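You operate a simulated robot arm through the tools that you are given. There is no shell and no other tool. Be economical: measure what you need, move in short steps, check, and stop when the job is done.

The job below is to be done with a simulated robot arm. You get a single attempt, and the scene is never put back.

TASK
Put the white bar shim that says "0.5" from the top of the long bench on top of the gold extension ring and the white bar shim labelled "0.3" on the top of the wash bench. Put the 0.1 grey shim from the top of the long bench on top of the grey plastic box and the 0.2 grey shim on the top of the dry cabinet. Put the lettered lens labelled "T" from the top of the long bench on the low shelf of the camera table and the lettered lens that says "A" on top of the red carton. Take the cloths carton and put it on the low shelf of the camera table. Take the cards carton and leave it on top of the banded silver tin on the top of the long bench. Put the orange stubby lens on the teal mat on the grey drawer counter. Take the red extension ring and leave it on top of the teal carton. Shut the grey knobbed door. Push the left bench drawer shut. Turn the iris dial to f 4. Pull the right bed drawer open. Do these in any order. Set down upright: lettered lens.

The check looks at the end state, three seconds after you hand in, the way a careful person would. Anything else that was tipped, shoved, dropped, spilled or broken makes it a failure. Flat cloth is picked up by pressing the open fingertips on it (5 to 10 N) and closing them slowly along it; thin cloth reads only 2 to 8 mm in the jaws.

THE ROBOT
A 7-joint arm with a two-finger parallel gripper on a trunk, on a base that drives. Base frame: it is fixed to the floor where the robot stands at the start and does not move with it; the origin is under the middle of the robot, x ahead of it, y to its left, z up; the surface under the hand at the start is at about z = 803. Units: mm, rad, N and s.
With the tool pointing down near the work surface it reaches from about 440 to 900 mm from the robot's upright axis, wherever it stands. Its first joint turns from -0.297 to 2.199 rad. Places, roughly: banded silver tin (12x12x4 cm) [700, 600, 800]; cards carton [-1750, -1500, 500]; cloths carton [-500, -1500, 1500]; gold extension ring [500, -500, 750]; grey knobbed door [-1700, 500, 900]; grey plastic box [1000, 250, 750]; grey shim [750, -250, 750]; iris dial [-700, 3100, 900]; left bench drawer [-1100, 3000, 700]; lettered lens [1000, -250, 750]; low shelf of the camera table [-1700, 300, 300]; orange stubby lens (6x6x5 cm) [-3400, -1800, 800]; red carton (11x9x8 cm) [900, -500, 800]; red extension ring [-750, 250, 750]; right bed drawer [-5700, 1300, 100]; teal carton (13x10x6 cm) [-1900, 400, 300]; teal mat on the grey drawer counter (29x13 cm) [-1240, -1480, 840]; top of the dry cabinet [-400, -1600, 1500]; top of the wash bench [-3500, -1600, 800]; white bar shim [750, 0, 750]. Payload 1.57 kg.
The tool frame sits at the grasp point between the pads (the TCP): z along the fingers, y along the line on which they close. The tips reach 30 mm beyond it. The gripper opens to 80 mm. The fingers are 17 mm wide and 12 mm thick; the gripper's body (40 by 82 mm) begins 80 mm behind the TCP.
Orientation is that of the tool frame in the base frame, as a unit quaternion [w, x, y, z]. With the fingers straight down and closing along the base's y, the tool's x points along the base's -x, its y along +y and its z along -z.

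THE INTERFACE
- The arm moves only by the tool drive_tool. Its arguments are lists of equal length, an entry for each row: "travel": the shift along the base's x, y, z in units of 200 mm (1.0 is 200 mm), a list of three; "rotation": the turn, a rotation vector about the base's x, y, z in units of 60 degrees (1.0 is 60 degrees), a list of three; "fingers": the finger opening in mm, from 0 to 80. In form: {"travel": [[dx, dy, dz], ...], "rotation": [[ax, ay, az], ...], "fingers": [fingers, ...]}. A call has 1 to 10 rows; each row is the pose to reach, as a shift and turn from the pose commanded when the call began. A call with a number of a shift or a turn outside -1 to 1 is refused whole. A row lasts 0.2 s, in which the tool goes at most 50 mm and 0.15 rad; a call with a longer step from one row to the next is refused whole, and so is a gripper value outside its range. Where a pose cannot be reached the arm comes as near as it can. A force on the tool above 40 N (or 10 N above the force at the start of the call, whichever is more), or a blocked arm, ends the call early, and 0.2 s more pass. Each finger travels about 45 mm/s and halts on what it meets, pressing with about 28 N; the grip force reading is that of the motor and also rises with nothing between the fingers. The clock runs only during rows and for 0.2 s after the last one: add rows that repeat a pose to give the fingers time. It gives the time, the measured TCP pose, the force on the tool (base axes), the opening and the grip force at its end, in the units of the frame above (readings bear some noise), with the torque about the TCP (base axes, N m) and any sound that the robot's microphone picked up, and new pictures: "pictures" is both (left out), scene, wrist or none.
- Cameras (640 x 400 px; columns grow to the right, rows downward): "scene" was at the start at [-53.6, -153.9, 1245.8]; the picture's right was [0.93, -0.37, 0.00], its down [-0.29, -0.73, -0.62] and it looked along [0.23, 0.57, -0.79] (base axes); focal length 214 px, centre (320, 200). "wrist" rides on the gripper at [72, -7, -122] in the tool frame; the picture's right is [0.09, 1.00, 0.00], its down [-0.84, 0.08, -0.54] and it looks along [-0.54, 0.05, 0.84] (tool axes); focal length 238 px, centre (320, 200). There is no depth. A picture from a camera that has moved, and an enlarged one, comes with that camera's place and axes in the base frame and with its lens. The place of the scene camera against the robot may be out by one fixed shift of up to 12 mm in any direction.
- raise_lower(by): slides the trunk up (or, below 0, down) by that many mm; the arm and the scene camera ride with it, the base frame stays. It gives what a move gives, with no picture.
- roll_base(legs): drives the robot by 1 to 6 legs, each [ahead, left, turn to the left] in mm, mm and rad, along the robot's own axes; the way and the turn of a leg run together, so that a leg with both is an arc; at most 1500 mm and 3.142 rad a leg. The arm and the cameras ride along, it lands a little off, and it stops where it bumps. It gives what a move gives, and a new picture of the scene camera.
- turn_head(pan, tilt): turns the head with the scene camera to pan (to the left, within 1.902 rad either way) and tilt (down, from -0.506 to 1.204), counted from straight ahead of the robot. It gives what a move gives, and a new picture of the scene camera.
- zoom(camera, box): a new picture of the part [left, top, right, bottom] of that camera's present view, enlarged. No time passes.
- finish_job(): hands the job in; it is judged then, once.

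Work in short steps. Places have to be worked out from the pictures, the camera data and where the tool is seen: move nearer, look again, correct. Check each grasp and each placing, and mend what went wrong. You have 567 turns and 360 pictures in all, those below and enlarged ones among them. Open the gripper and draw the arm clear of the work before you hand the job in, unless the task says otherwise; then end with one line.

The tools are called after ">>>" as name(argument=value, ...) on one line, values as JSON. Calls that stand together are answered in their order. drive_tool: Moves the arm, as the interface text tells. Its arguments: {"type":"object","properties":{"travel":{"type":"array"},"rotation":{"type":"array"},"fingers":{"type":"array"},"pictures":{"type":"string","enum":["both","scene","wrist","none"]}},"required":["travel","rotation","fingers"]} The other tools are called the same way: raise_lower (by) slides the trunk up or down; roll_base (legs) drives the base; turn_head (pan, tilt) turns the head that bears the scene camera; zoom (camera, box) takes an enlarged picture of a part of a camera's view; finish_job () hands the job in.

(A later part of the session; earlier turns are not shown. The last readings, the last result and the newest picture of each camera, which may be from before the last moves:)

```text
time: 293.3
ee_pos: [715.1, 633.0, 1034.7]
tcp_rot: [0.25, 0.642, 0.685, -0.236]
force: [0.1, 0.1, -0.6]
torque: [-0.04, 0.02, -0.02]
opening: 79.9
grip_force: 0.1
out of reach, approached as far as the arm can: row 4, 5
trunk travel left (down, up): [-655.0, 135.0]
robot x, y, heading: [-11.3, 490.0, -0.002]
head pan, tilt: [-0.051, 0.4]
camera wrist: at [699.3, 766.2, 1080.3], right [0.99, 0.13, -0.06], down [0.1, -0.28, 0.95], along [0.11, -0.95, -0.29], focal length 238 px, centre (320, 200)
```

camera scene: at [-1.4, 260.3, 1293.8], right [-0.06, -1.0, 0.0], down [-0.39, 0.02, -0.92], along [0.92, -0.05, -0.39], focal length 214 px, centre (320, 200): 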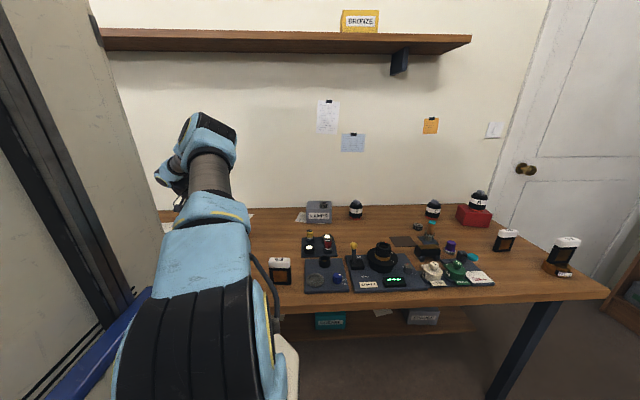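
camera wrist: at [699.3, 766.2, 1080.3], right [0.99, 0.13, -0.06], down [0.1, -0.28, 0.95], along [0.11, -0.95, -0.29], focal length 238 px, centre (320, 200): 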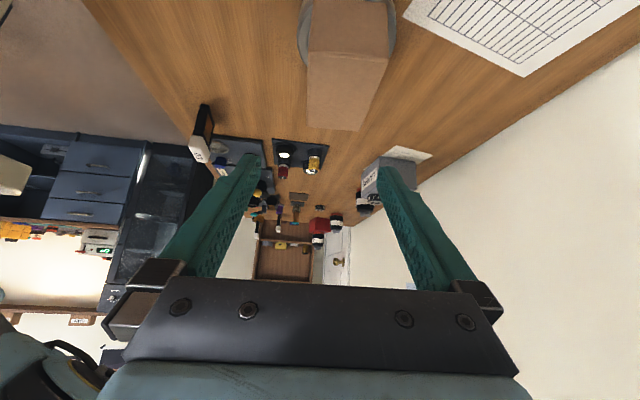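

The CARDS carton is on the tin. Next lens T; I bring the tool back upright and yaw it to face forward.

>>> drive_tool(travel=[[-0.1, 0, 0], [-0.2, 0, 0], [-0.3, 0, 0], [-0.4, 0, 0], [-0.5, 0, 0]], rotation=[[0.135, 0.015, 0], [0.27, 0.03, 0], [0.405, 0.045, 0], [0.54, 0.06, 0], [0.663, 0.075, 0]], fingers=[80, 80, 80, 80, 80], pictures="none")

>>> drive_tool(travel=[[0, 0, 0], [0, 0, 0], [0, 0, 0], [0, 0, 0], [0, 0, 0], [0, 0, 0], [0, 0, 0]], rotation=[[0, 0, 0.14], [0, 0, 0.28], [0, 0, 0.42], [0, 0, 0.56], [0, 0, 0.7], [0, 0, 0.84], [0, 0, 0.98]], fingers=[80, 80, 80, 80, 80, 80, 80], pictures="none")

```text
time: 294.5
ee_pos: [614.9, 632.9, 1034.0]
tcp_rot: [-0.009, 0.679, 0.734, -0.013]
force: [0.6, 0.2, 0.1]
torque: [0.0, 0.02, 0.0]
opening: 79.8
grip_force: 0.0
trunk travel left (down, up): [-655.0, 135.0]
robot x, y, heading: [-10.5, 492.4, -0.003]
head pan, tilt: [-0.051, 0.4]
```

```text
time: 296.1
ee_pos: [615.1, 633.1, 1033.7]
tcp_rot: [0.0, 0.231, 0.973, -0.017]
force: [-0.1, -0.2, 0.1]
torque: [-0.01, -0.01, -0.03]
opening: 80.1
grip_force: 0.0
trunk travel left (down, up): [-655.0, 135.0]
robot x, y, heading: [-9.4, 489.7, -0.007]
head pan, tilt: [-0.051, 0.4]
```

>>> drive_tool(travel=[[0, 0, 0], [0, -0.1, 0], [0, -0.3, 0], [0, -0.5, 0]], rotation=[[0.01, 0, 0.14], [0.02, 0, 0.28], [0.03, 0, 0.42], [0.032, 0, 0.445]], fingers=[80, 80, 80, 80], pictures="none")

>>> roll_base(legs=[[0, -465, 0.005]])

```text
time: 297.1
ee_pos: [614.8, 532.2, 1034.2]
tcp_rot: [-0.001, 0.0, 1.0, 0.0]
force: [-0.1, 0.0, 0.7]
torque: [-0.02, 0.0, -0.01]
opening: 80.2
grip_force: 0.1
trunk travel left (down, up): [-655.0, 135.0]
robot x, y, heading: [-11.2, 490.4, -0.008]
head pan, tilt: [-0.051, 0.4]
```

```text
time: 299.9
ee_pos: [611.2, 62.4, 1034.0]
tcp_rot: [0.0, 0.0, 1.0, 0.0]
force: [0.6, 0.6, -0.1]
torque: [0.01, -0.01, -0.03]
opening: 79.9
grip_force: 0.1
trunk travel left (down, up): [-655.0, 135.0]
robot x, y, heading: [-14.3, 21.8, -0.009]
head pan, tilt: [-0.051, 0.4]
camera scene: at [-3.0, -209.3, 1293.8], right [-0.05, -1.0, 0.0], down [-0.39, 0.02, -0.92], along [0.92, -0.05, -0.39], focal length 214 px, centre (320, 200)
```

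scene: 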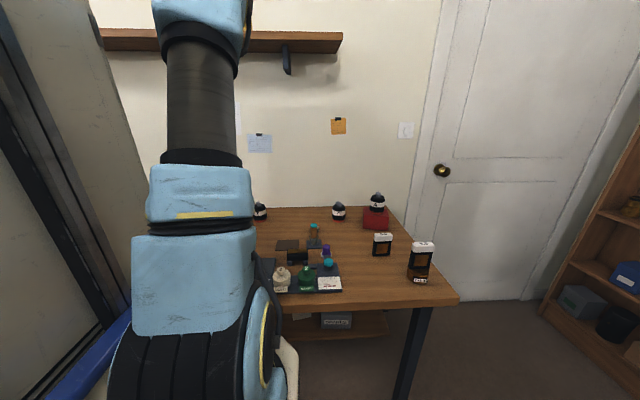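

I raise the trunk 100 mm, pitch the hand outward 21° and advance toward lens T.

>>> raise_lower(by=100)

>>> drive_tool(travel=[[0.15, -0.02, -0.1], [0.3, -0.05, -0.2], [0.45, -0.1, -0.3], [0.6, -0.15, -0.4], [0.8, -0.2, -0.5], [1.0, -0.2, -0.6]], rotation=[[0, -0.12, 0], [0, -0.24, 0], [0, -0.35, 0], [0, -0.35, 0], [0, -0.35, 0], [0, -0.35, 0]], fingers=[80, 80, 80, 80, 80, 80], pictures="wrist")

```text
time: 301.2
ee_pos: [612.1, 62.8, 1134.2]
tcp_rot: [0.0, -0.001, 1.0, 0.0]
force: [-0.6, -0.4, 0.8]
torque: [0.0, 0.0, -0.02]
opening: 80.1
grip_force: 0.1
trunk travel left (down, up): [-755.0, 35.0]
robot x, y, heading: [-13.4, 16.2, -0.004]
head pan, tilt: [-0.051, 0.4]
```

```text
time: 302.6
ee_pos: [812.9, 22.6, 1013.8]
tcp_rot: [0.182, -0.001, 0.983, -0.001]
force: [-0.3, -0.6, -0.4]
torque: [0.01, -0.01, 0.03]
opening: 80.1
grip_force: 0.1
trunk travel left (down, up): [-755.0, 35.0]
robot x, y, heading: [-12.7, 19.5, -0.003]
head pan, tilt: [-0.051, 0.4]
camera wrist: at [701.9, 15.5, 1102.3], right [-0.09, 1.0, -0.03], down [0.59, 0.08, 0.81], along [0.81, 0.05, -0.59], focal length 238 px, centre (320, 200)
```

wrist: 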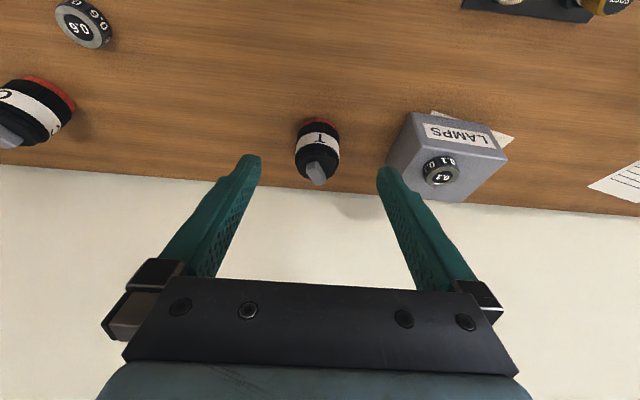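

T stands at about (948, 22). I move above it, still clear of the top.

>>> drive_tool(travel=[[0.2, 0, -0.1], [0.4, 0, -0.2], [0.6, 0, -0.3], [0.675, 0, -0.42], [0.675, 0, -0.42]], rotation=[[0, 0, 0], [0, 0, 0], [0, 0, 0], [0, 0, 0], [0, 0, 0]], fingers=[80, 80, 80, 80, 80], pictures="wrist")

```text
time: 303.8
ee_pos: [946.1, 22.6, 930.1]
tcp_rot: [0.182, -0.001, 0.983, 0.0]
force: [0.4, -0.3, 0.1]
torque: [0.03, 0.0, 0.0]
opening: 80.4
grip_force: 0.1
trunk travel left (down, up): [-755.0, 35.0]
robot x, y, heading: [-13.2, 18.9, -0.002]
head pan, tilt: [-0.051, 0.4]
camera wrist: at [835.6, 15.9, 1017.4], right [-0.09, 1.0, -0.03], down [0.59, 0.08, 0.81], along [0.8, 0.05, -0.59], focal length 238 px, centre (320, 200)
```

wrist: 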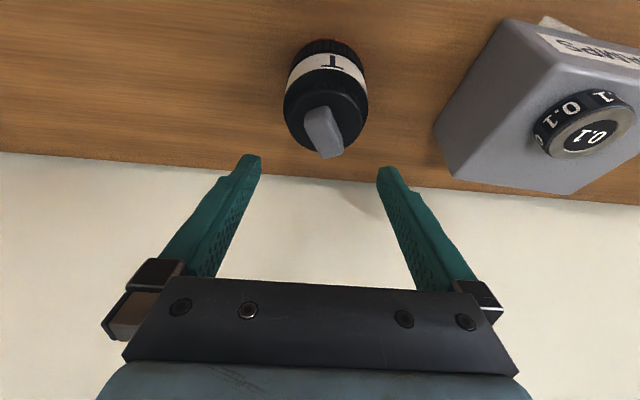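

Slight y offset; I correct +3 mm and descend to z ≈ 845 around the body.

>>> drive_tool(travel=[[0, 0.015, -0.15], [0, 0.015, -0.3], [0, 0.015, -0.425], [0, 0.015, -0.425]], rotation=[[0, 0, 0], [0, 0, 0], [0, 0, 0], [0, 0, 0]], fingers=[80, 80, 80, 80], pictures="wrist")

```text
time: 304.8
ee_pos: [946.0, 27.6, 844.6]
tcp_rot: [0.182, 0.0, 0.983, 0.0]
force: [-0.2, 0.2, 0.5]
torque: [0.0, 0.01, 0.02]
opening: 80.1
grip_force: 0.1
trunk travel left (down, up): [-755.0, 35.0]
robot x, y, heading: [-14.2, 22.5, -0.007]
head pan, tilt: [-0.051, 0.4]
camera wrist: at [834.5, 19.7, 932.8], right [-0.09, 1.0, -0.03], down [0.59, 0.08, 0.81], along [0.8, 0.05, -0.59], focal length 238 px, centre (320, 200)
```

wrist: 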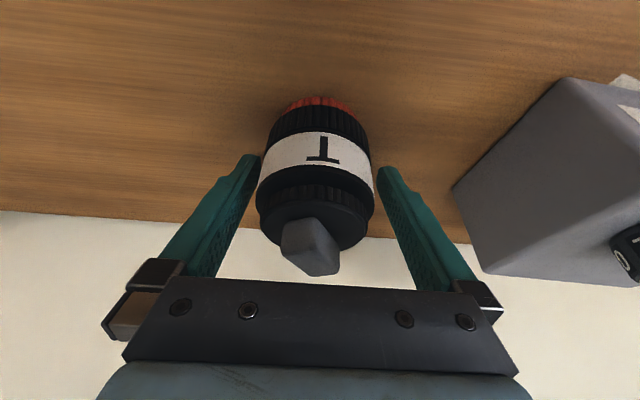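

Well centred. I close and lift.

>>> drive_tool(travel=[[0, 0, 0], [0, 0, 0], [0, 0, 0], [0, 0, 0], [0, 0, 0.1], [0, 0, 0.2]], rotation=[[0, 0, 0], [0, 0, 0], [0, 0, 0], [0, 0, 0], [0, 0, 0], [0, 0, 0]], fingers=[70, 60, 50, 50, 50, 50], pictures="wrist")

```text
time: 306.2
ee_pos: [947.1, 26.2, 884.9]
tcp_rot: [0.181, -0.002, 0.983, 0.001]
force: [-0.5, 0.3, -5.6]
torque: [-0.03, -0.01, 0.02]
opening: 64.9
grip_force: 28.1
trunk travel left (down, up): [-755.0, 35.0]
robot x, y, heading: [-10.0, 21.7, -0.001]
head pan, tilt: [-0.051, 0.4]
camera wrist: at [835.9, 19.3, 973.0], right [-0.09, 1.0, -0.03], down [0.59, 0.08, 0.8], along [0.8, 0.05, -0.59], focal length 238 px, centre (320, 200)
```

wrist: 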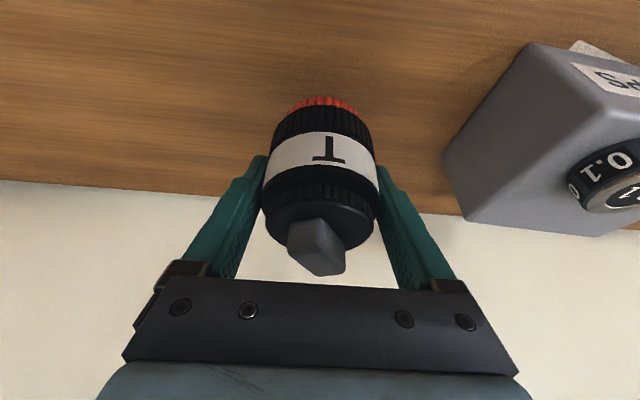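

T is held (65 mm). I lift, draw in, and then slide north out of the aisle.

>>> drive_tool(travel=[[0, 0, 0.2], [0, 0, 0.4], [-0.2, 0, 0.5], [-0.4, 0, 0.6], [-0.6, 0, 0.7], [-0.8, 0, 0.75], [-1.0, 0, 0.75]], rotation=[[0, 0, 0], [0, 0, 0], [0, 0, 0], [0, 0, 0], [0, 0, 0], [0, 0, 0], [0, 0, 0]], fingers=[50, 50, 50, 50, 50, 50, 50], pictures="none")

>>> drive_tool(travel=[[-0.2, 0, 0], [-0.4, 0, 0], [-0.6, 0, 0], [-0.8, 0, 0], [-0.95, 0, 0]], rotation=[[0, 0, 0], [0, 0, 0], [0, 0, 0], [0, 0, 0], [0, 0, 0]], fingers=[50, 50, 50, 50, 50], pictures="none")

>>> roll_base(legs=[[0, 600, 0.003]])

```text
time: 307.8
ee_pos: [746.3, 27.8, 1035.4]
tcp_rot: [0.183, -0.001, 0.983, 0.001]
force: [0.5, 0.4, -6.2]
torque: [0.02, 0.01, 0.0]
opening: 64.8
grip_force: 28.4
trunk travel left (down, up): [-755.0, 35.0]
robot x, y, heading: [-14.6, 22.4, -0.002]
head pan, tilt: [-0.051, 0.4]
```

```text
time: 309.0
ee_pos: [556.4, 25.5, 1034.7]
tcp_rot: [0.182, 0.0, 0.983, 0.001]
force: [1.0, -0.1, -6.2]
torque: [-0.02, -0.01, 0.01]
opening: 64.7
grip_force: 27.7
trunk travel left (down, up): [-755.0, 35.0]
robot x, y, heading: [-14.9, 19.4, -0.004]
head pan, tilt: [-0.051, 0.4]
```

```text
time: 312.3
ee_pos: [556.6, 613.3, 1035.0]
tcp_rot: [0.183, -0.005, 0.983, 0.001]
force: [-0.5, 0.4, -6.2]
torque: [-0.01, -0.01, 0.0]
opening: 64.8
grip_force: 28.1
trunk travel left (down, up): [-755.0, 35.0]
robot x, y, heading: [-13.5, 603.6, 0.002]
head pan, tilt: [-0.051, 0.4]
camera scene: at [-1.0, 373.2, 1393.8], right [-0.04, -1.0, 0.0], down [-0.39, 0.02, -0.92], along [0.92, -0.04, -0.39], focal length 214 px, centre (320, 200)
```

scene: 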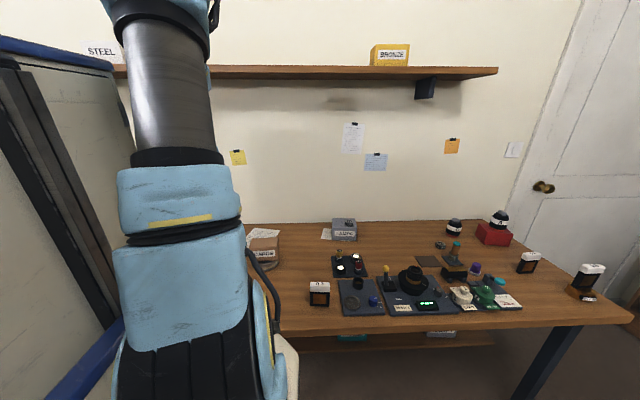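

Nothing was bumped. I continue north 700 mm and then turn west to look.

>>> roll_base(legs=[[0, 750, 0]])

>>> roll_base(legs=[[-150, 0, 0], [0, 0, 1.57]])

>>> turn_head(pan=0.1, tilt=0.35)

```text
time: 316.3
ee_pos: [552.5, 1347.2, 1035.4]
tcp_rot: [0.183, -0.005, 0.983, 0.001]
force: [-0.5, -0.1, -6.6]
torque: [0.02, -0.01, -0.02]
opening: 64.9
grip_force: 27.7
trunk travel left (down, up): [-755.0, 35.0]
robot x, y, heading: [-17.2, 1339.7, 0.004]
head pan, tilt: [-0.051, 0.4]
camera scene: at [-5.0, 1108.7, 1393.8], right [-0.05, -1.0, 0.0], down [-0.39, 0.02, -0.92], along [0.92, -0.04, -0.39], focal length 214 px, centre (320, 200)
```

scene: 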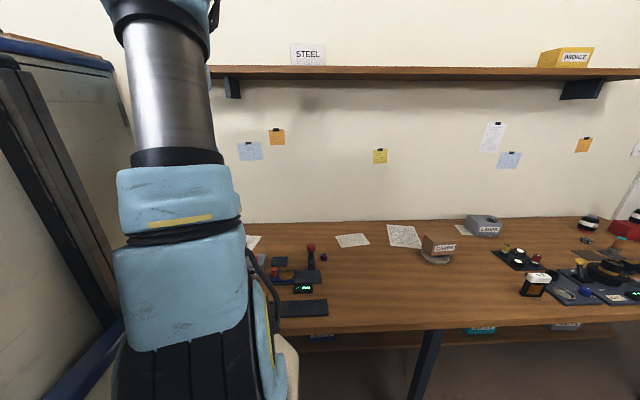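

```text
time: 321.5
ee_pos: [-178.2, 1905.7, 1036.5]
tcp_rot: [-0.128, 0.7, -0.691, -0.129]
force: [0.1, -0.2, -4.5]
torque: [0.06, -0.02, 0.0]
opening: 64.9
grip_force: 27.5
trunk travel left (down, up): [-755.0, 35.0]
robot x, y, heading: [-169.1, 1335.5, 1.584]
head pan, tilt: [-0.051, 0.4]
camera scene: at [66.3, 1357.5, 1393.8], right [1.0, -0.04, 0.0], down [-0.02, -0.39, -0.92], along [0.04, 0.92, -0.39], focal length 214 px, centre (320, 200)
```

scene: 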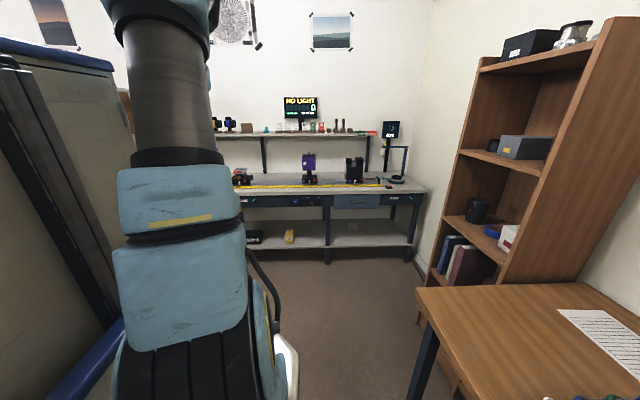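

```text
time: 322.2
ee_pos: [-179.5, 1905.0, 1035.1]
tcp_rot: [-0.127, 0.701, -0.69, -0.13]
force: [-0.2, 0.2, -4.9]
torque: [0.02, 0.01, -0.01]
opening: 64.7
grip_force: 27.9
trunk travel left (down, up): [-755.0, 35.0]
robot x, y, heading: [-164.7, 1336.9, 1.578]
head pan, tilt: [0.099, 0.351]
camera scene: at [52.4, 1357.5, 1398.3], right [0.99, 0.11, 0.0], down [0.04, -0.34, -0.94], along [-0.1, 0.93, -0.34], focal length 214 px, centre (320, 200)
```

scene: 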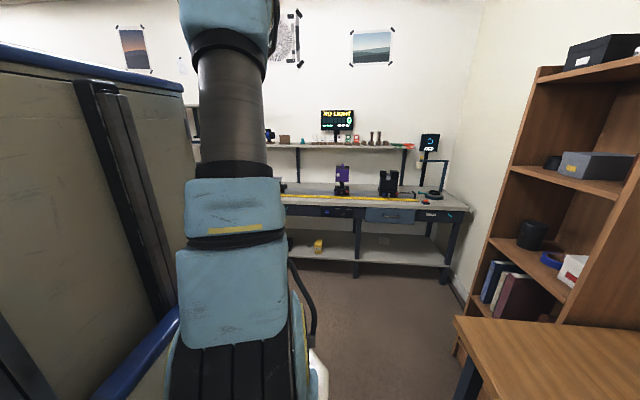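

I am north of the tables. I turn further left to face west and see the way to the back of the camera table.

>>> roll_base(legs=[[0, 0, 1.56]])

>>> turn_head(pan=-0.1, tilt=0.4)

>>> turn_head(pan=-0.9, tilt=0.4)

```text
time: 326.4
ee_pos: [-737.8, 1344.8, 1034.7]
tcp_rot: [-0.001, 0.983, -0.01, -0.182]
force: [0.0, -1.5, -5.3]
torque: [0.0, 0.03, 0.04]
opening: 64.5
grip_force: 27.5
trunk travel left (down, up): [-755.0, 35.0]
robot x, y, heading: [-165.9, 1335.7, 3.115]
head pan, tilt: [0.099, 0.351]
camera scene: at [-175.4, 1563.9, 1398.3], right [-0.07, 1.0, 0.0], down [0.34, 0.03, -0.94], along [-0.94, -0.07, -0.34], focal length 214 px, centre (320, 200)
```

scene: 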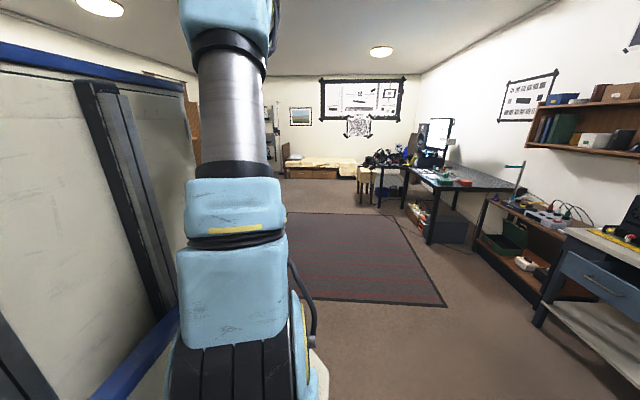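

```text
time: 327.1
ee_pos: [-737.1, 1342.8, 1035.8]
tcp_rot: [-0.001, 0.983, -0.01, -0.181]
force: [-1.0, 0.7, -5.6]
torque: [-0.03, 0.05, 0.0]
opening: 64.5
grip_force: 28.2
trunk travel left (down, up): [-755.0, 35.0]
robot x, y, heading: [-165.7, 1337.9, 3.113]
head pan, tilt: [-0.099, 0.4]
camera scene: at [-174.4, 1582.2, 1393.8], right [0.12, 0.99, 0.0], down [0.39, -0.05, -0.92], along [-0.91, 0.11, -0.39], focal length 214 px, centre (320, 200)
```

scene: 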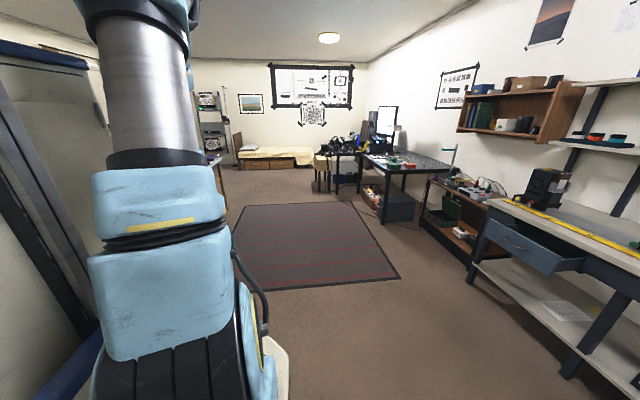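

```text
time: 328.2
ee_pos: [-736.1, 1344.4, 1034.8]
tcp_rot: [-0.002, 0.983, -0.01, -0.181]
force: [-0.5, -0.1, -5.7]
torque: [0.03, 0.03, 0.03]
opening: 64.6
grip_force: 27.8
trunk travel left (down, up): [-755.0, 35.0]
robot x, y, heading: [-165.3, 1336.3, 3.117]
head pan, tilt: [-0.901, 0.4]
camera scene: at [-138.2, 1644.7, 1393.8], right [0.8, 0.6, 0.0], down [0.23, -0.31, -0.92], along [-0.55, 0.74, -0.39], focal length 214 px, centre (320, 200)
```

scene: 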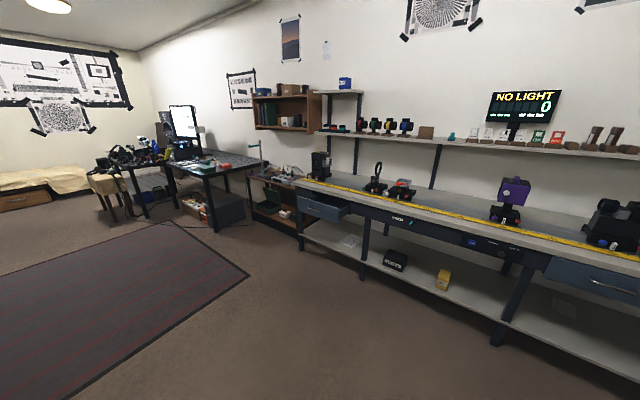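

The way west over the rug is clear. I drive along to x ≈ -1560 behind the camera table and turn to face it.

>>> roll_base(legs=[[1390, -90, 0.02], [0, 0, 1.575]])

>>> turn_head(pan=0.0, tilt=0.5)

```text
time: 338.9
ee_pos: [-1519.4, 883.7, 1034.1]
tcp_rot: [0.129, 0.693, 0.698, -0.128]
force: [0.2, 0.2, -6.1]
torque: [-0.02, 0.03, 0.0]
opening: 64.7
grip_force: 28.5
trunk travel left (down, up): [-755.0, 35.0]
robot x, y, heading: [-1527.9, 1450.6, -1.565]
head pan, tilt: [-0.901, 0.4]
camera scene: at [-1831.7, 1480.8, 1393.8], right [-0.62, 0.78, 0.0], down [0.3, 0.24, -0.92], along [-0.72, -0.57, -0.39], focal length 214 px, centre (320, 200)
```

scene: 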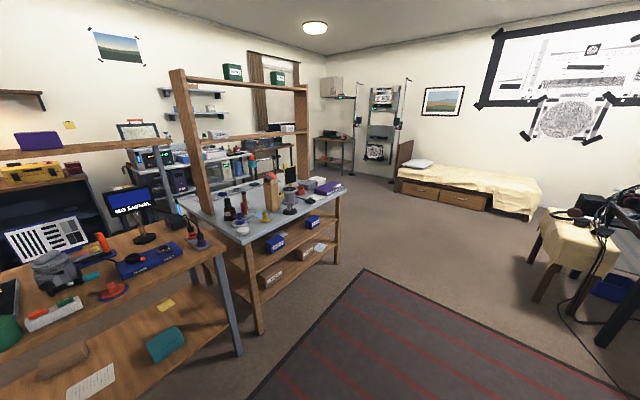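

```text
time: 340.1
ee_pos: [-1518.6, 883.1, 1034.7]
tcp_rot: [0.129, 0.693, 0.698, -0.127]
force: [-0.6, 0.0, -6.6]
torque: [-0.03, -0.04, -0.04]
opening: 64.7
grip_force: 28.3
trunk travel left (down, up): [-755.0, 35.0]
robot x, y, heading: [-1527.2, 1447.2, -1.567]
head pan, tilt: [0.0, 0.499]
camera scene: at [-1759.1, 1447.4, 1384.6], right [-1.0, 0.0, 0.0], down [0.0, 0.48, -0.88], along [0.0, -0.88, -0.48], focal length 214 px, centre (320, 200)
```

scene: 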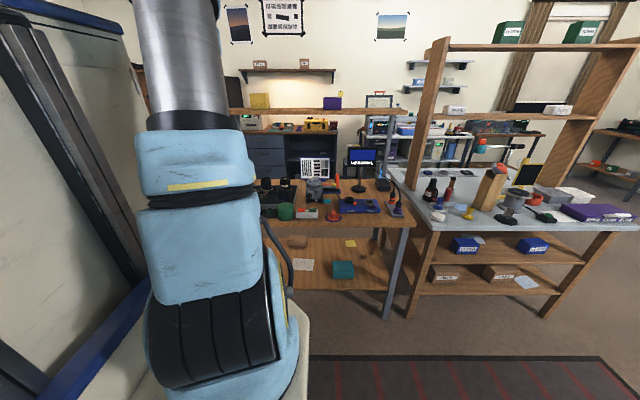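

Very good view. I enlarge the camera table's main level and low shelf.

>>> zoom(camera="scene", box=[240, 140, 420, 300])

```text
2.50 times, centred on (330, 220) of scene
camera zoom: at [-1759.1, 1447.4, 1384.6], right [-1.0, 0.0, 0.0], down [0.0, 0.48, -0.88], along [0.0, -0.88, -0.48], focal length 536 px, centre (295, 150)
```

zoom: 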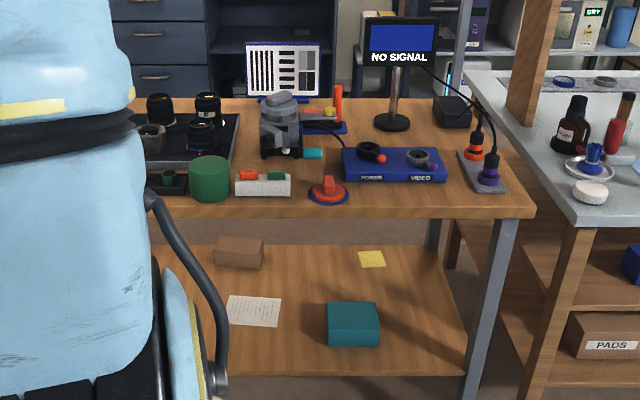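

The low shelf's back edge is about y ≈ 571; teal carton about (-1905, 436). I lower the trunk by 670 in two steps, to enter the shelf from this side.

>>> raise_lower(by=-400)

>>> raise_lower(by=-260)

>>> turn_head(pan=0.1, tilt=0.25)

```text
time: 343.9
ee_pos: [-1519.9, 884.2, 635.4]
tcp_rot: [0.128, 0.694, 0.697, -0.129]
force: [0.1, 0.9, -4.7]
torque: [-0.02, 0.06, -0.02]
opening: 64.6
grip_force: 28.1
trunk travel left (down, up): [-355.0, 435.0]
robot x, y, heading: [-1530.0, 1455.7, -1.57]
head pan, tilt: [0.0, 0.499]
```

```text
time: 346.6
ee_pos: [-1518.6, 884.0, 375.0]
tcp_rot: [0.128, 0.693, 0.698, -0.128]
force: [-0.6, 0.3, -5.5]
torque: [-0.02, 0.0, 0.0]
opening: 64.9
grip_force: 28.2
trunk travel left (down, up): [-95.0, 695.0]
robot x, y, heading: [-1529.6, 1451.9, -1.57]
head pan, tilt: [0.0, 0.499]
```

```text
time: 347.4
ee_pos: [-1519.3, 884.6, 375.2]
tcp_rot: [0.129, 0.692, 0.698, -0.128]
force: [-0.1, 0.2, -4.9]
torque: [-0.01, -0.04, 0.0]
opening: 64.6
grip_force: 27.9
trunk travel left (down, up): [-95.0, 695.0]
robot x, y, heading: [-1529.0, 1451.0, -1.566]
head pan, tilt: [0.099, 0.25]
camera scene: at [-1749.8, 1445.6, 747.7], right [-0.99, -0.1, 0.0], down [-0.02, 0.25, -0.97], along [0.1, -0.96, -0.25], focal length 214 px, centre (320, 200)
```

scene: 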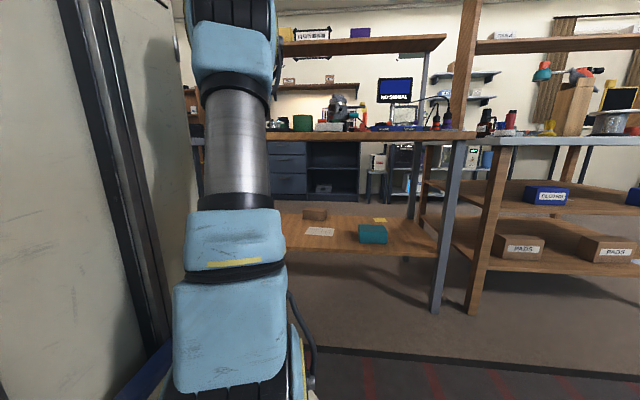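

I lower another 70 mm, keeping the hand's height with the arm, and extend toward the shelf edge.

>>> raise_lower(by=-70)

>>> drive_tool(travel=[[0, -0.1, 0.2], [0, -0.2, 0.33], [0, -0.4, 0.33], [0, -0.6, 0.33], [0, -0.8, 0.33], [0, -1.0, 0.33]], rotation=[[0, 0, 0], [0, 0, 0], [0, 0, 0], [0, 0, 0], [0, 0, 0], [0, 0, 0]], fingers=[50, 50, 50, 50, 50, 50], pictures="both")

```text
time: 348.4
ee_pos: [-1519.1, 884.5, 305.0]
tcp_rot: [0.128, 0.693, 0.698, -0.128]
force: [0.4, -0.1, -5.5]
torque: [-0.02, 0.04, -0.02]
opening: 64.6
grip_force: 27.8
trunk travel left (down, up): [-25.0, 765.0]
robot x, y, heading: [-1526.1, 1451.1, -1.568]
head pan, tilt: [0.099, 0.25]
```

```text
time: 349.8
ee_pos: [-1516.8, 682.3, 369.3]
tcp_rot: [0.128, 0.693, 0.698, -0.128]
force: [0.4, -0.3, -5.4]
torque: [-0.06, -0.04, 0.02]
opening: 64.6
grip_force: 28.1
trunk travel left (down, up): [-25.0, 765.0]
robot x, y, heading: [-1528.6, 1454.1, -1.566]
head pan, tilt: [0.099, 0.25]
camera scene: at [-1749.8, 1445.7, 677.8], right [-0.99, -0.1, 0.0], down [-0.02, 0.25, -0.97], along [0.1, -0.96, -0.25], focal length 214 px, centre (320, 200)
camera wrist: at [-1524.6, 793.3, 457.2], right [1.0, 0.09, -0.03], down [0.08, -0.59, 0.8], along [0.05, -0.8, -0.59], focal length 238 px, centre (320, 200)
```

scene: 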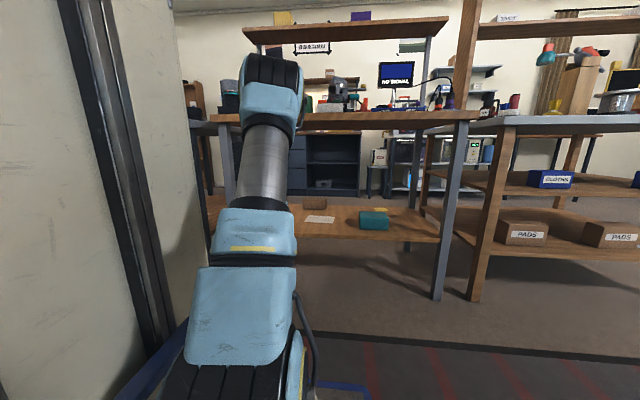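
wrist: 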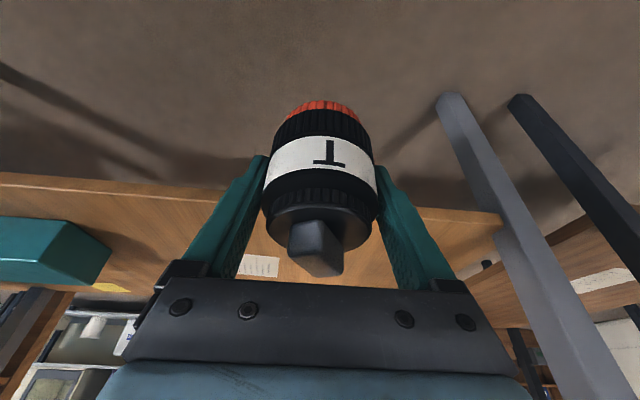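

Shelf edge at y ≈ 577. I extend further to y ≈ 600 and check the elbow.

>>> drive_tool(travel=[[0, -0.15, 0], [0, -0.3, 0], [0, -0.41, 0]], rotation=[[0, 0, 0], [0, 0, 0], [0, 0, 0]], fingers=[50, 50, 50], pictures="scene")

```text
time: 350.6
ee_pos: [-1517.9, 601.9, 370.6]
tcp_rot: [0.129, 0.693, 0.698, -0.129]
force: [0.4, -0.4, -5.5]
torque: [0.0, 0.0, 0.0]
opening: 64.7
grip_force: 27.8
trunk travel left (down, up): [-25.0, 765.0]
robot x, y, heading: [-1530.9, 1457.0, -1.572]
head pan, tilt: [0.099, 0.25]
camera scene: at [-1749.8, 1445.6, 677.8], right [-0.99, -0.1, 0.0], down [-0.02, 0.25, -0.97], along [0.1, -0.96, -0.25], focal length 214 px, centre (320, 200)
```

scene: 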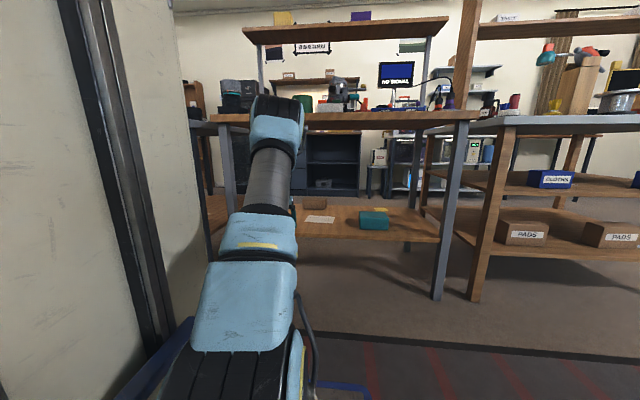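

Fine. I extend to y ≈ 517.

>>> drive_tool(travel=[[0, -0.15, 0], [0, -0.3, 0], [0, -0.43, 0], [0, -0.43, 0]], rotation=[[0, 0, 0], [0, 0, 0], [0, 0, 0], [0, 0, 0]], fingers=[50, 50, 50, 50], pictures="both")

```text
time: 351.6
ee_pos: [-1519.4, 515.6, 369.1]
tcp_rot: [0.129, 0.693, 0.698, -0.128]
force: [-0.7, 0.0, -5.7]
torque: [-0.05, -0.05, -0.03]
opening: 64.6
grip_force: 28.2
trunk travel left (down, up): [-25.0, 765.0]
robot x, y, heading: [-1528.1, 1453.4, -1.57]
head pan, tilt: [0.099, 0.25]
camera scene: at [-1749.8, 1445.6, 677.8], right [-0.99, -0.1, 0.0], down [-0.02, 0.25, -0.97], along [0.1, -0.96, -0.25], focal length 214 px, centre (320, 200)
camera wrist: at [-1526.4, 626.4, 456.6], right [1.0, 0.09, -0.03], down [0.08, -0.59, 0.8], along [0.05, -0.8, -0.59], focal length 238 px, centre (320, 200)
```

scene: 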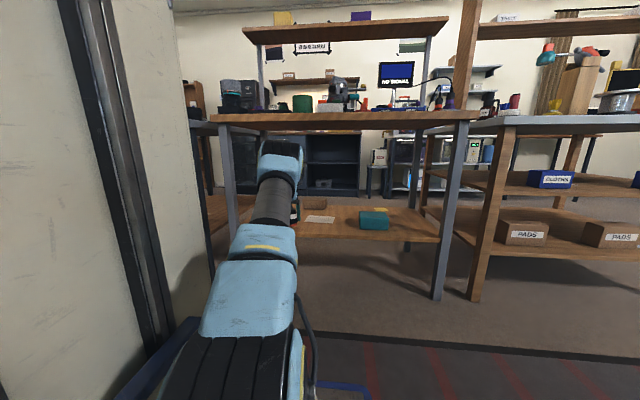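
wrist: 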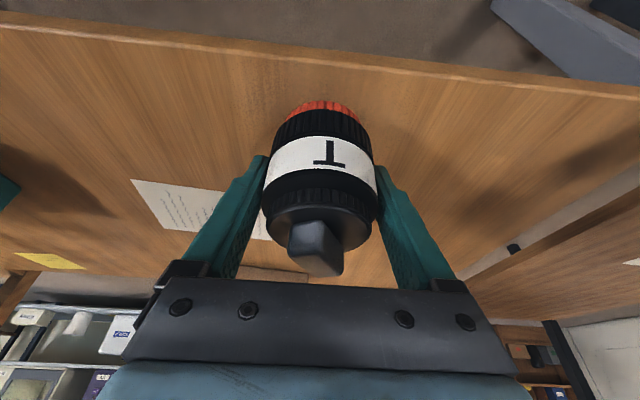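

The lens is above the shelf, about 20 mm inside its edge. I go 12 mm further in and lower toward contact.

>>> drive_tool(travel=[[0, -0.06, -0.03], [0, -0.06, -0.08], [0, -0.06, -0.11]], rotation=[[0, 0, 0], [0, 0, 0], [0, 0, 0]], fingers=[50, 50, 50], pictures="none")

>>> drive_tool(travel=[[0, 0, -0.01], [0, 0, -0.02], [0, 0, -0.03]], rotation=[[0, 0, 0], [0, 0, 0], [0, 0, 0]], fingers=[50, 50, 50], pictures="none")

```text
time: 352.4
ee_pos: [-1518.5, 501.7, 347.1]
tcp_rot: [0.128, 0.693, 0.698, -0.128]
force: [0.1, -0.2, -5.0]
torque: [-0.04, -0.02, 0.04]
opening: 65.0
grip_force: 28.3
trunk travel left (down, up): [-25.0, 765.0]
robot x, y, heading: [-1527.5, 1452.3, -1.57]
head pan, tilt: [0.099, 0.25]
```

```text
time: 353.2
ee_pos: [-1519.0, 503.4, 343.7]
tcp_rot: [0.13, 0.693, 0.697, -0.129]
force: [-0.5, 0.3, 9.4]
torque: [0.16, 0.06, -0.03]
opening: 64.7
grip_force: 27.8
trunk travel left (down, up): [-25.0, 765.0]
robot x, y, heading: [-1525.6, 1452.1, -1.571]
head pan, tilt: [0.099, 0.25]
```

Contact. I release and withdraw up and out.

>>> drive_tool(travel=[[0, 0, 0.008], [0, 0, 0.008], [0, 0, 0.008], [0, 0, 0.008]], rotation=[[0, 0, 0], [0, 0, 0], [0, 0, 0], [0, 0, 0]], fingers=[66, 72, 80, 80], pictures="none")

>>> drive_tool(travel=[[0, 0.03, 0.12], [0, 0.08, 0.24], [0, 0.14, 0.36], [0, 0.3, 0.4], [0, 0.5, 0.4], [0, 0.7, 0.4]], rotation=[[0, 0, 0], [0, 0, 0], [0, 0, 0], [0, 0, 0], [0, 0, 0], [0, 0, 0]], fingers=[80, 80, 80, 80, 80, 80], pictures="both")

```text
time: 354.2
ee_pos: [-1518.1, 503.2, 343.6]
tcp_rot: [0.129, 0.693, 0.698, -0.128]
force: [-0.4, 0.0, 0.3]
torque: [-0.02, 0.0, -0.02]
opening: 80.2
grip_force: 0.1
trunk travel left (down, up): [-25.0, 765.0]
robot x, y, heading: [-1527.3, 1452.9, -1.574]
head pan, tilt: [0.099, 0.25]
```

```text
time: 355.6
ee_pos: [-1521.0, 644.0, 423.0]
tcp_rot: [0.128, 0.694, 0.696, -0.129]
force: [1.1, 0.8, -0.2]
torque: [0.01, -0.01, -0.04]
opening: 80.1
grip_force: 0.1
trunk travel left (down, up): [-25.0, 765.0]
robot x, y, heading: [-1528.6, 1457.6, -1.573]
head pan, tilt: [0.099, 0.25]
camera scene: at [-1749.8, 1445.6, 677.7], right [-0.99, -0.1, 0.0], down [-0.02, 0.25, -0.97], along [0.1, -0.96, -0.25], focal length 214 px, centre (320, 200)
camera wrist: at [-1527.6, 754.3, 511.4], right [1.0, 0.09, -0.03], down [0.08, -0.59, 0.81], along [0.05, -0.8, -0.59], focal length 238 px, centre (320, 200)
```

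scene: 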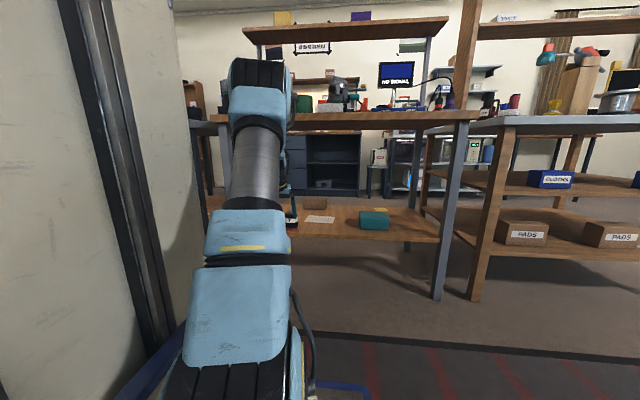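
wrist: 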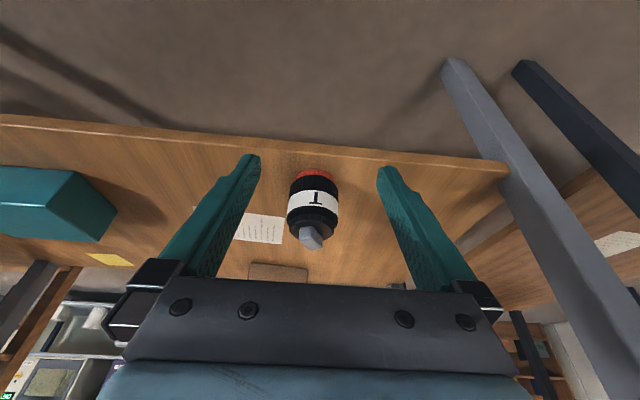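

Lens T stands on the low shelf. I retract fully before raising the trunk.

>>> drive_tool(travel=[[0, 0.2, 0], [0, 0.4, 0], [0, 0.6, 0], [0, 0.8, 0], [0, 1.0, 0]], rotation=[[0, 0, 0], [0, 0, 0], [0, 0, 0], [0, 0, 0], [0, 0, 0]], fingers=[80, 80, 80, 80, 80], pictures="none")

```text
time: 356.8
ee_pos: [-1519.2, 844.6, 424.3]
tcp_rot: [0.128, 0.693, 0.698, -0.128]
force: [-0.4, -0.3, 0.8]
torque: [0.03, 0.03, 0.02]
opening: 80.0
grip_force: 0.2
trunk travel left (down, up): [-25.0, 765.0]
robot x, y, heading: [-1526.9, 1452.3, -1.569]
head pan, tilt: [0.099, 0.25]
```

Now I raise the trunk (hand is clear) and then inspect the grey device with the hand camera.

>>> raise_lower(by=400)

>>> raise_lower(by=250)

>>> drive_tool(travel=[[-0.2, 0, 0], [-0.4, -0.1, 0], [-0.6, -0.2, 0], [-0.75, -0.35, 0], [-0.8, -0.55, 0]], rotation=[[0, 0, 0], [0, 0, 0], [0, 0, 0], [0, 0, 0], [0, 0, 0]], fingers=[80, 80, 80, 80, 80], pictures="wrist")

```text
time: 360.7
ee_pos: [-1521.0, 844.7, 825.4]
tcp_rot: [0.13, 0.693, 0.698, -0.129]
force: [0.7, -0.3, -0.1]
torque: [0.01, -0.02, 0.0]
opening: 80.0
grip_force: 0.0
trunk travel left (down, up): [-425.0, 365.0]
robot x, y, heading: [-1528.1, 1452.1, -1.577]
head pan, tilt: [0.099, 0.25]
```

```text
time: 363.2
ee_pos: [-1520.1, 845.0, 1074.4]
tcp_rot: [0.129, 0.693, 0.698, -0.128]
force: [-0.2, 0.6, 0.7]
torque: [-0.01, 0.02, 0.01]
opening: 79.9
grip_force: 0.1
trunk travel left (down, up): [-675.0, 115.0]
robot x, y, heading: [-1528.8, 1453.3, -1.57]
head pan, tilt: [0.099, 0.25]
```

```text
time: 364.4
ee_pos: [-1682.7, 734.9, 1075.6]
tcp_rot: [0.129, 0.693, 0.697, -0.129]
force: [-0.2, 0.5, 0.9]
torque: [-0.04, 0.0, 0.01]
opening: 79.8
grip_force: 0.1
trunk travel left (down, up): [-675.0, 115.0]
robot x, y, heading: [-1527.8, 1448.8, -1.566]
head pan, tilt: [0.099, 0.25]
camera wrist: at [-1689.7, 845.3, 1163.5], right [1.0, 0.09, -0.03], down [0.08, -0.59, 0.81], along [0.05, -0.8, -0.59], focal length 238 px, centre (320, 200)
```

wrist: 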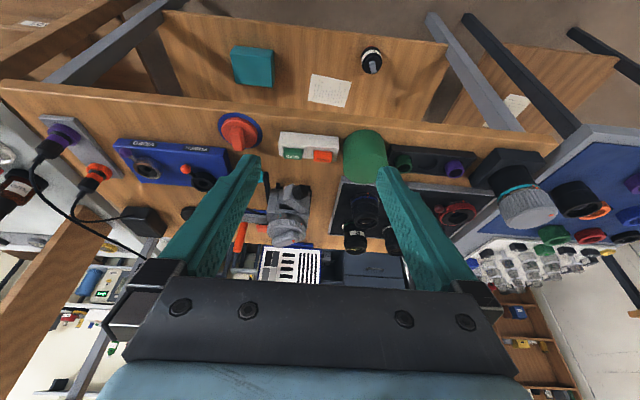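

>>> zoom(camera="wrist", box=[220, 140, 380, 260])

>>> turn_head(pan=0.05, tilt=0.4)

>>> zoom(camera="scene", box=[270, 140, 400, 240])

```text
3.33 times, centred on (300, 200) of wrist
camera zoom: at [-1689.7, 845.3, 1163.5], right [1.0, 0.09, -0.03], down [0.08, -0.59, 0.81], along [0.05, -0.8, -0.59], focal length 794 px, centre (387, 200)
```

zoom: 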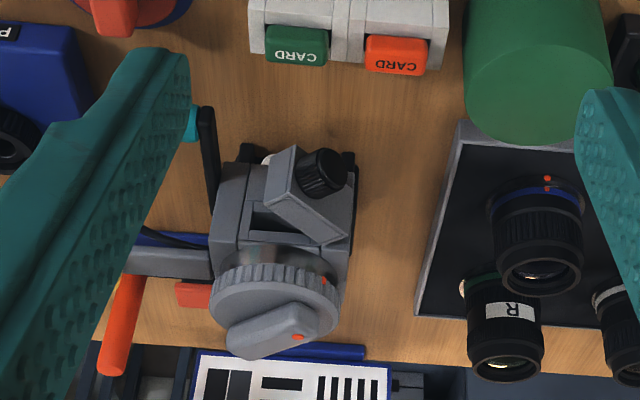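

```text
time: 365.1
ee_pos: [-1682.3, 734.7, 1075.1]
tcp_rot: [0.129, 0.693, 0.698, -0.128]
force: [0.0, 0.0, 0.9]
torque: [-0.01, 0.04, 0.01]
opening: 79.9
grip_force: 0.1
trunk travel left (down, up): [-675.0, 115.0]
robot x, y, heading: [-1525.1, 1452.8, -1.569]
head pan, tilt: [0.051, 0.4]
camera scene: at [-1754.4, 1446.1, 1313.8], right [-1.0, -0.05, 0.0], down [-0.02, 0.39, -0.92], along [0.05, -0.92, -0.39], focal length 214 px, centre (320, 200)
```

scene: 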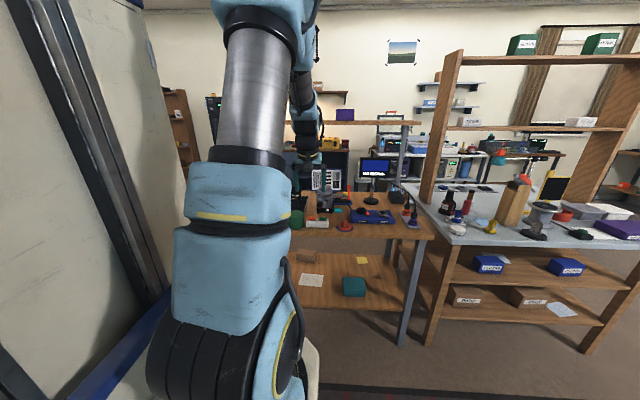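

```text
4.00 times, centred on (335, 190) of scene
camera zoom: at [-1754.4, 1446.1, 1313.8], right [-1.0, -0.05, 0.0], down [-0.02, 0.39, -0.92], along [0.05, -0.92, -0.39], focal length 858 px, centre (260, 240)
```

zoom: 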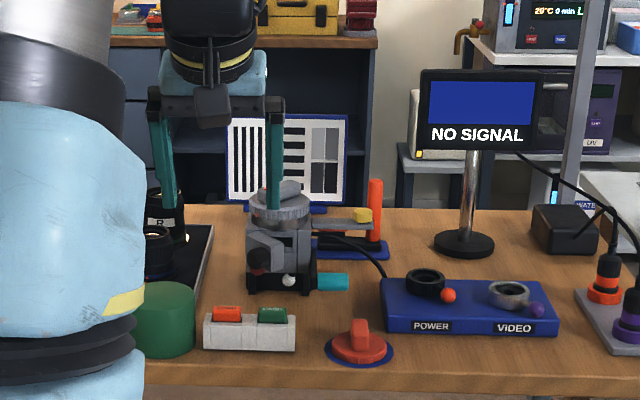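

The device has an open grey hatch with a black knob on its north face. I move the hand camera closer.

>>> drive_tool(travel=[[0.1, -0.1, -0.1], [0.2, -0.2, -0.2], [0.3, -0.3, -0.3], [0.3, -0.4, -0.4]], rotation=[[0, 0, 0], [0, 0, 0], [0, 0, 0], [0, 0, 0]], fingers=[0, 0, 0, 0], pictures="wrist")

```text
time: 366.1
ee_pos: [-1621.4, 655.7, 994.2]
tcp_rot: [0.129, 0.693, 0.697, -0.129]
force: [0.0, 0.6, 0.0]
torque: [-0.05, 0.0, 0.0]
opening: 0.1
grip_force: 4.7
trunk travel left (down, up): [-675.0, 115.0]
robot x, y, heading: [-1526.1, 1451.8, -1.565]
head pan, tilt: [0.051, 0.4]
camera wrist: at [-1628.6, 766.5, 1082.1], right [1.0, 0.09, -0.03], down [0.08, -0.59, 0.81], along [0.05, -0.81, -0.59], focal length 238 px, centre (320, 200)
```

wrist: 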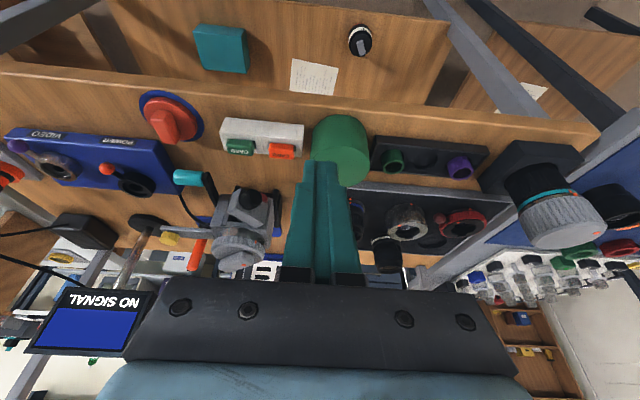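

>>> zoom(camera="wrist", box=[160, 150, 300, 280])

```text
3.08 times, centred on (230, 215) of wrist
camera zoom: at [-1628.6, 766.5, 1082.1], right [1.0, 0.09, -0.03], down [0.08, -0.59, 0.81], along [0.05, -0.81, -0.59], focal length 733 px, centre (597, 154)
```

zoom: 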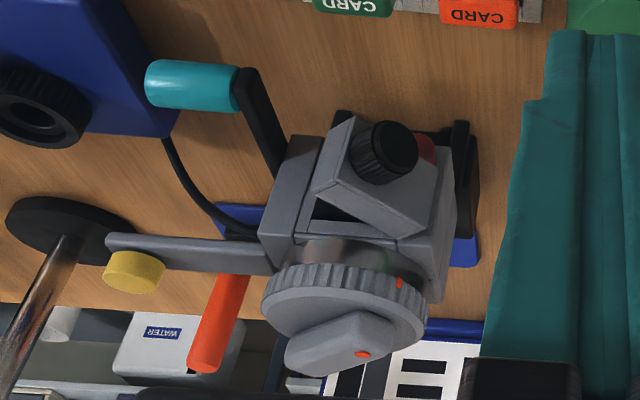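

Two views agree: knob at about (-1705, 500, 893); the hatch hinges on its +x side at (-1690, 469) and stands ~45° open. I retract the hand, and reposition the base closer.

>>> drive_tool(travel=[[0, 0.2, 0.1], [0, 0.4, 0.1], [0, 0.6, 0.1], [0, 0.8, 0.1], [0, 1.0, 0.1]], rotation=[[0, 0, 0], [0, 0, 0], [0, 0, 0], [0, 0, 0], [0, 0, 0]], fingers=[0, 0, 0, 0, 0], pictures="none")

>>> roll_base(legs=[[150, -160, 0]])

>>> drive_tool(travel=[[-0.02, -0.2, -0.1], [-0.04, -0.4, -0.15], [-0.06, -0.6, -0.2], [-0.06, -0.7, -0.2]], rotation=[[0, 0, 0], [0, 0, 0], [0, 0, 0], [0, 0, 0]], fingers=[0, 0, 0, 0], pictures="wrist")

```text
time: 367.4
ee_pos: [-1620.5, 855.5, 1012.3]
tcp_rot: [0.128, 0.693, 0.698, -0.127]
force: [-0.8, -0.4, -1.1]
torque: [0.0, -0.01, 0.02]
opening: 0.1
grip_force: 21.6
trunk travel left (down, up): [-675.0, 115.0]
robot x, y, heading: [-1528.1, 1451.5, -1.571]
head pan, tilt: [0.051, 0.4]
```

```text
time: 369.0
ee_pos: [-1782.6, 707.3, 1014.4]
tcp_rot: [0.129, 0.693, 0.698, -0.128]
force: [1.1, -0.3, -0.2]
torque: [-0.01, 0.02, -0.02]
opening: 0.2
grip_force: 20.9
trunk travel left (down, up): [-675.0, 115.0]
robot x, y, heading: [-1690.6, 1304.1, -1.57]
head pan, tilt: [0.051, 0.4]
camera scene: at [-1917.2, 1297.2, 1313.8], right [-1.0, -0.05, 0.0], down [-0.02, 0.39, -0.92], along [0.05, -0.92, -0.39], focal length 214 px, centre (320, 200)
```

scene: 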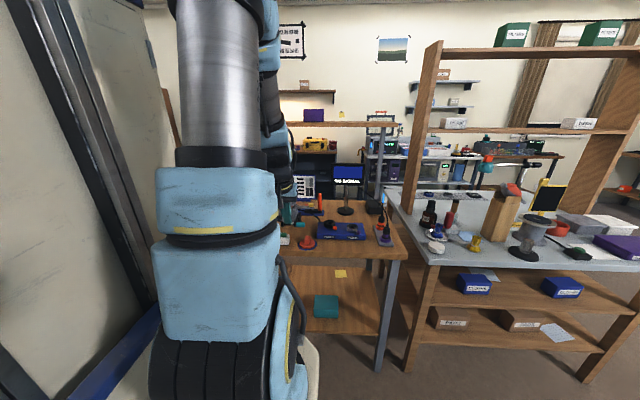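

```text
time: 370.0
ee_pos: [-1794.2, 567.8, 974.6]
tcp_rot: [0.129, 0.693, 0.698, -0.127]
force: [-0.8, 0.1, -0.2]
torque: [0.0, -0.01, 0.0]
opening: 0.2
grip_force: 21.8
trunk travel left (down, up): [-675.0, 115.0]
robot x, y, heading: [-1690.0, 1303.1, -1.571]
head pan, tilt: [0.051, 0.4]
camera wrist: at [-1802.9, 678.9, 1062.3], right [1.0, 0.09, -0.03], down [0.08, -0.59, 0.81], along [0.05, -0.8, -0.59], focal length 238 px, centre (320, 200)
```

wrist: 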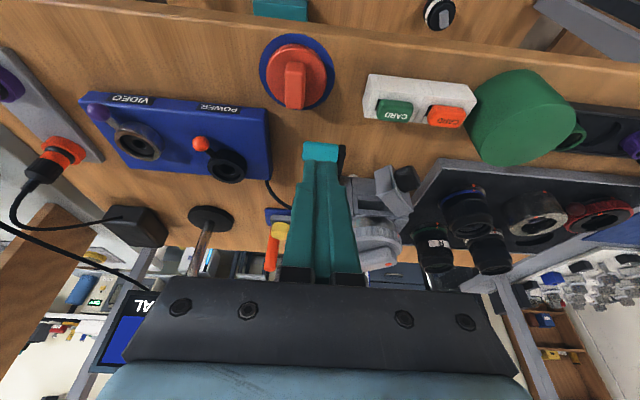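

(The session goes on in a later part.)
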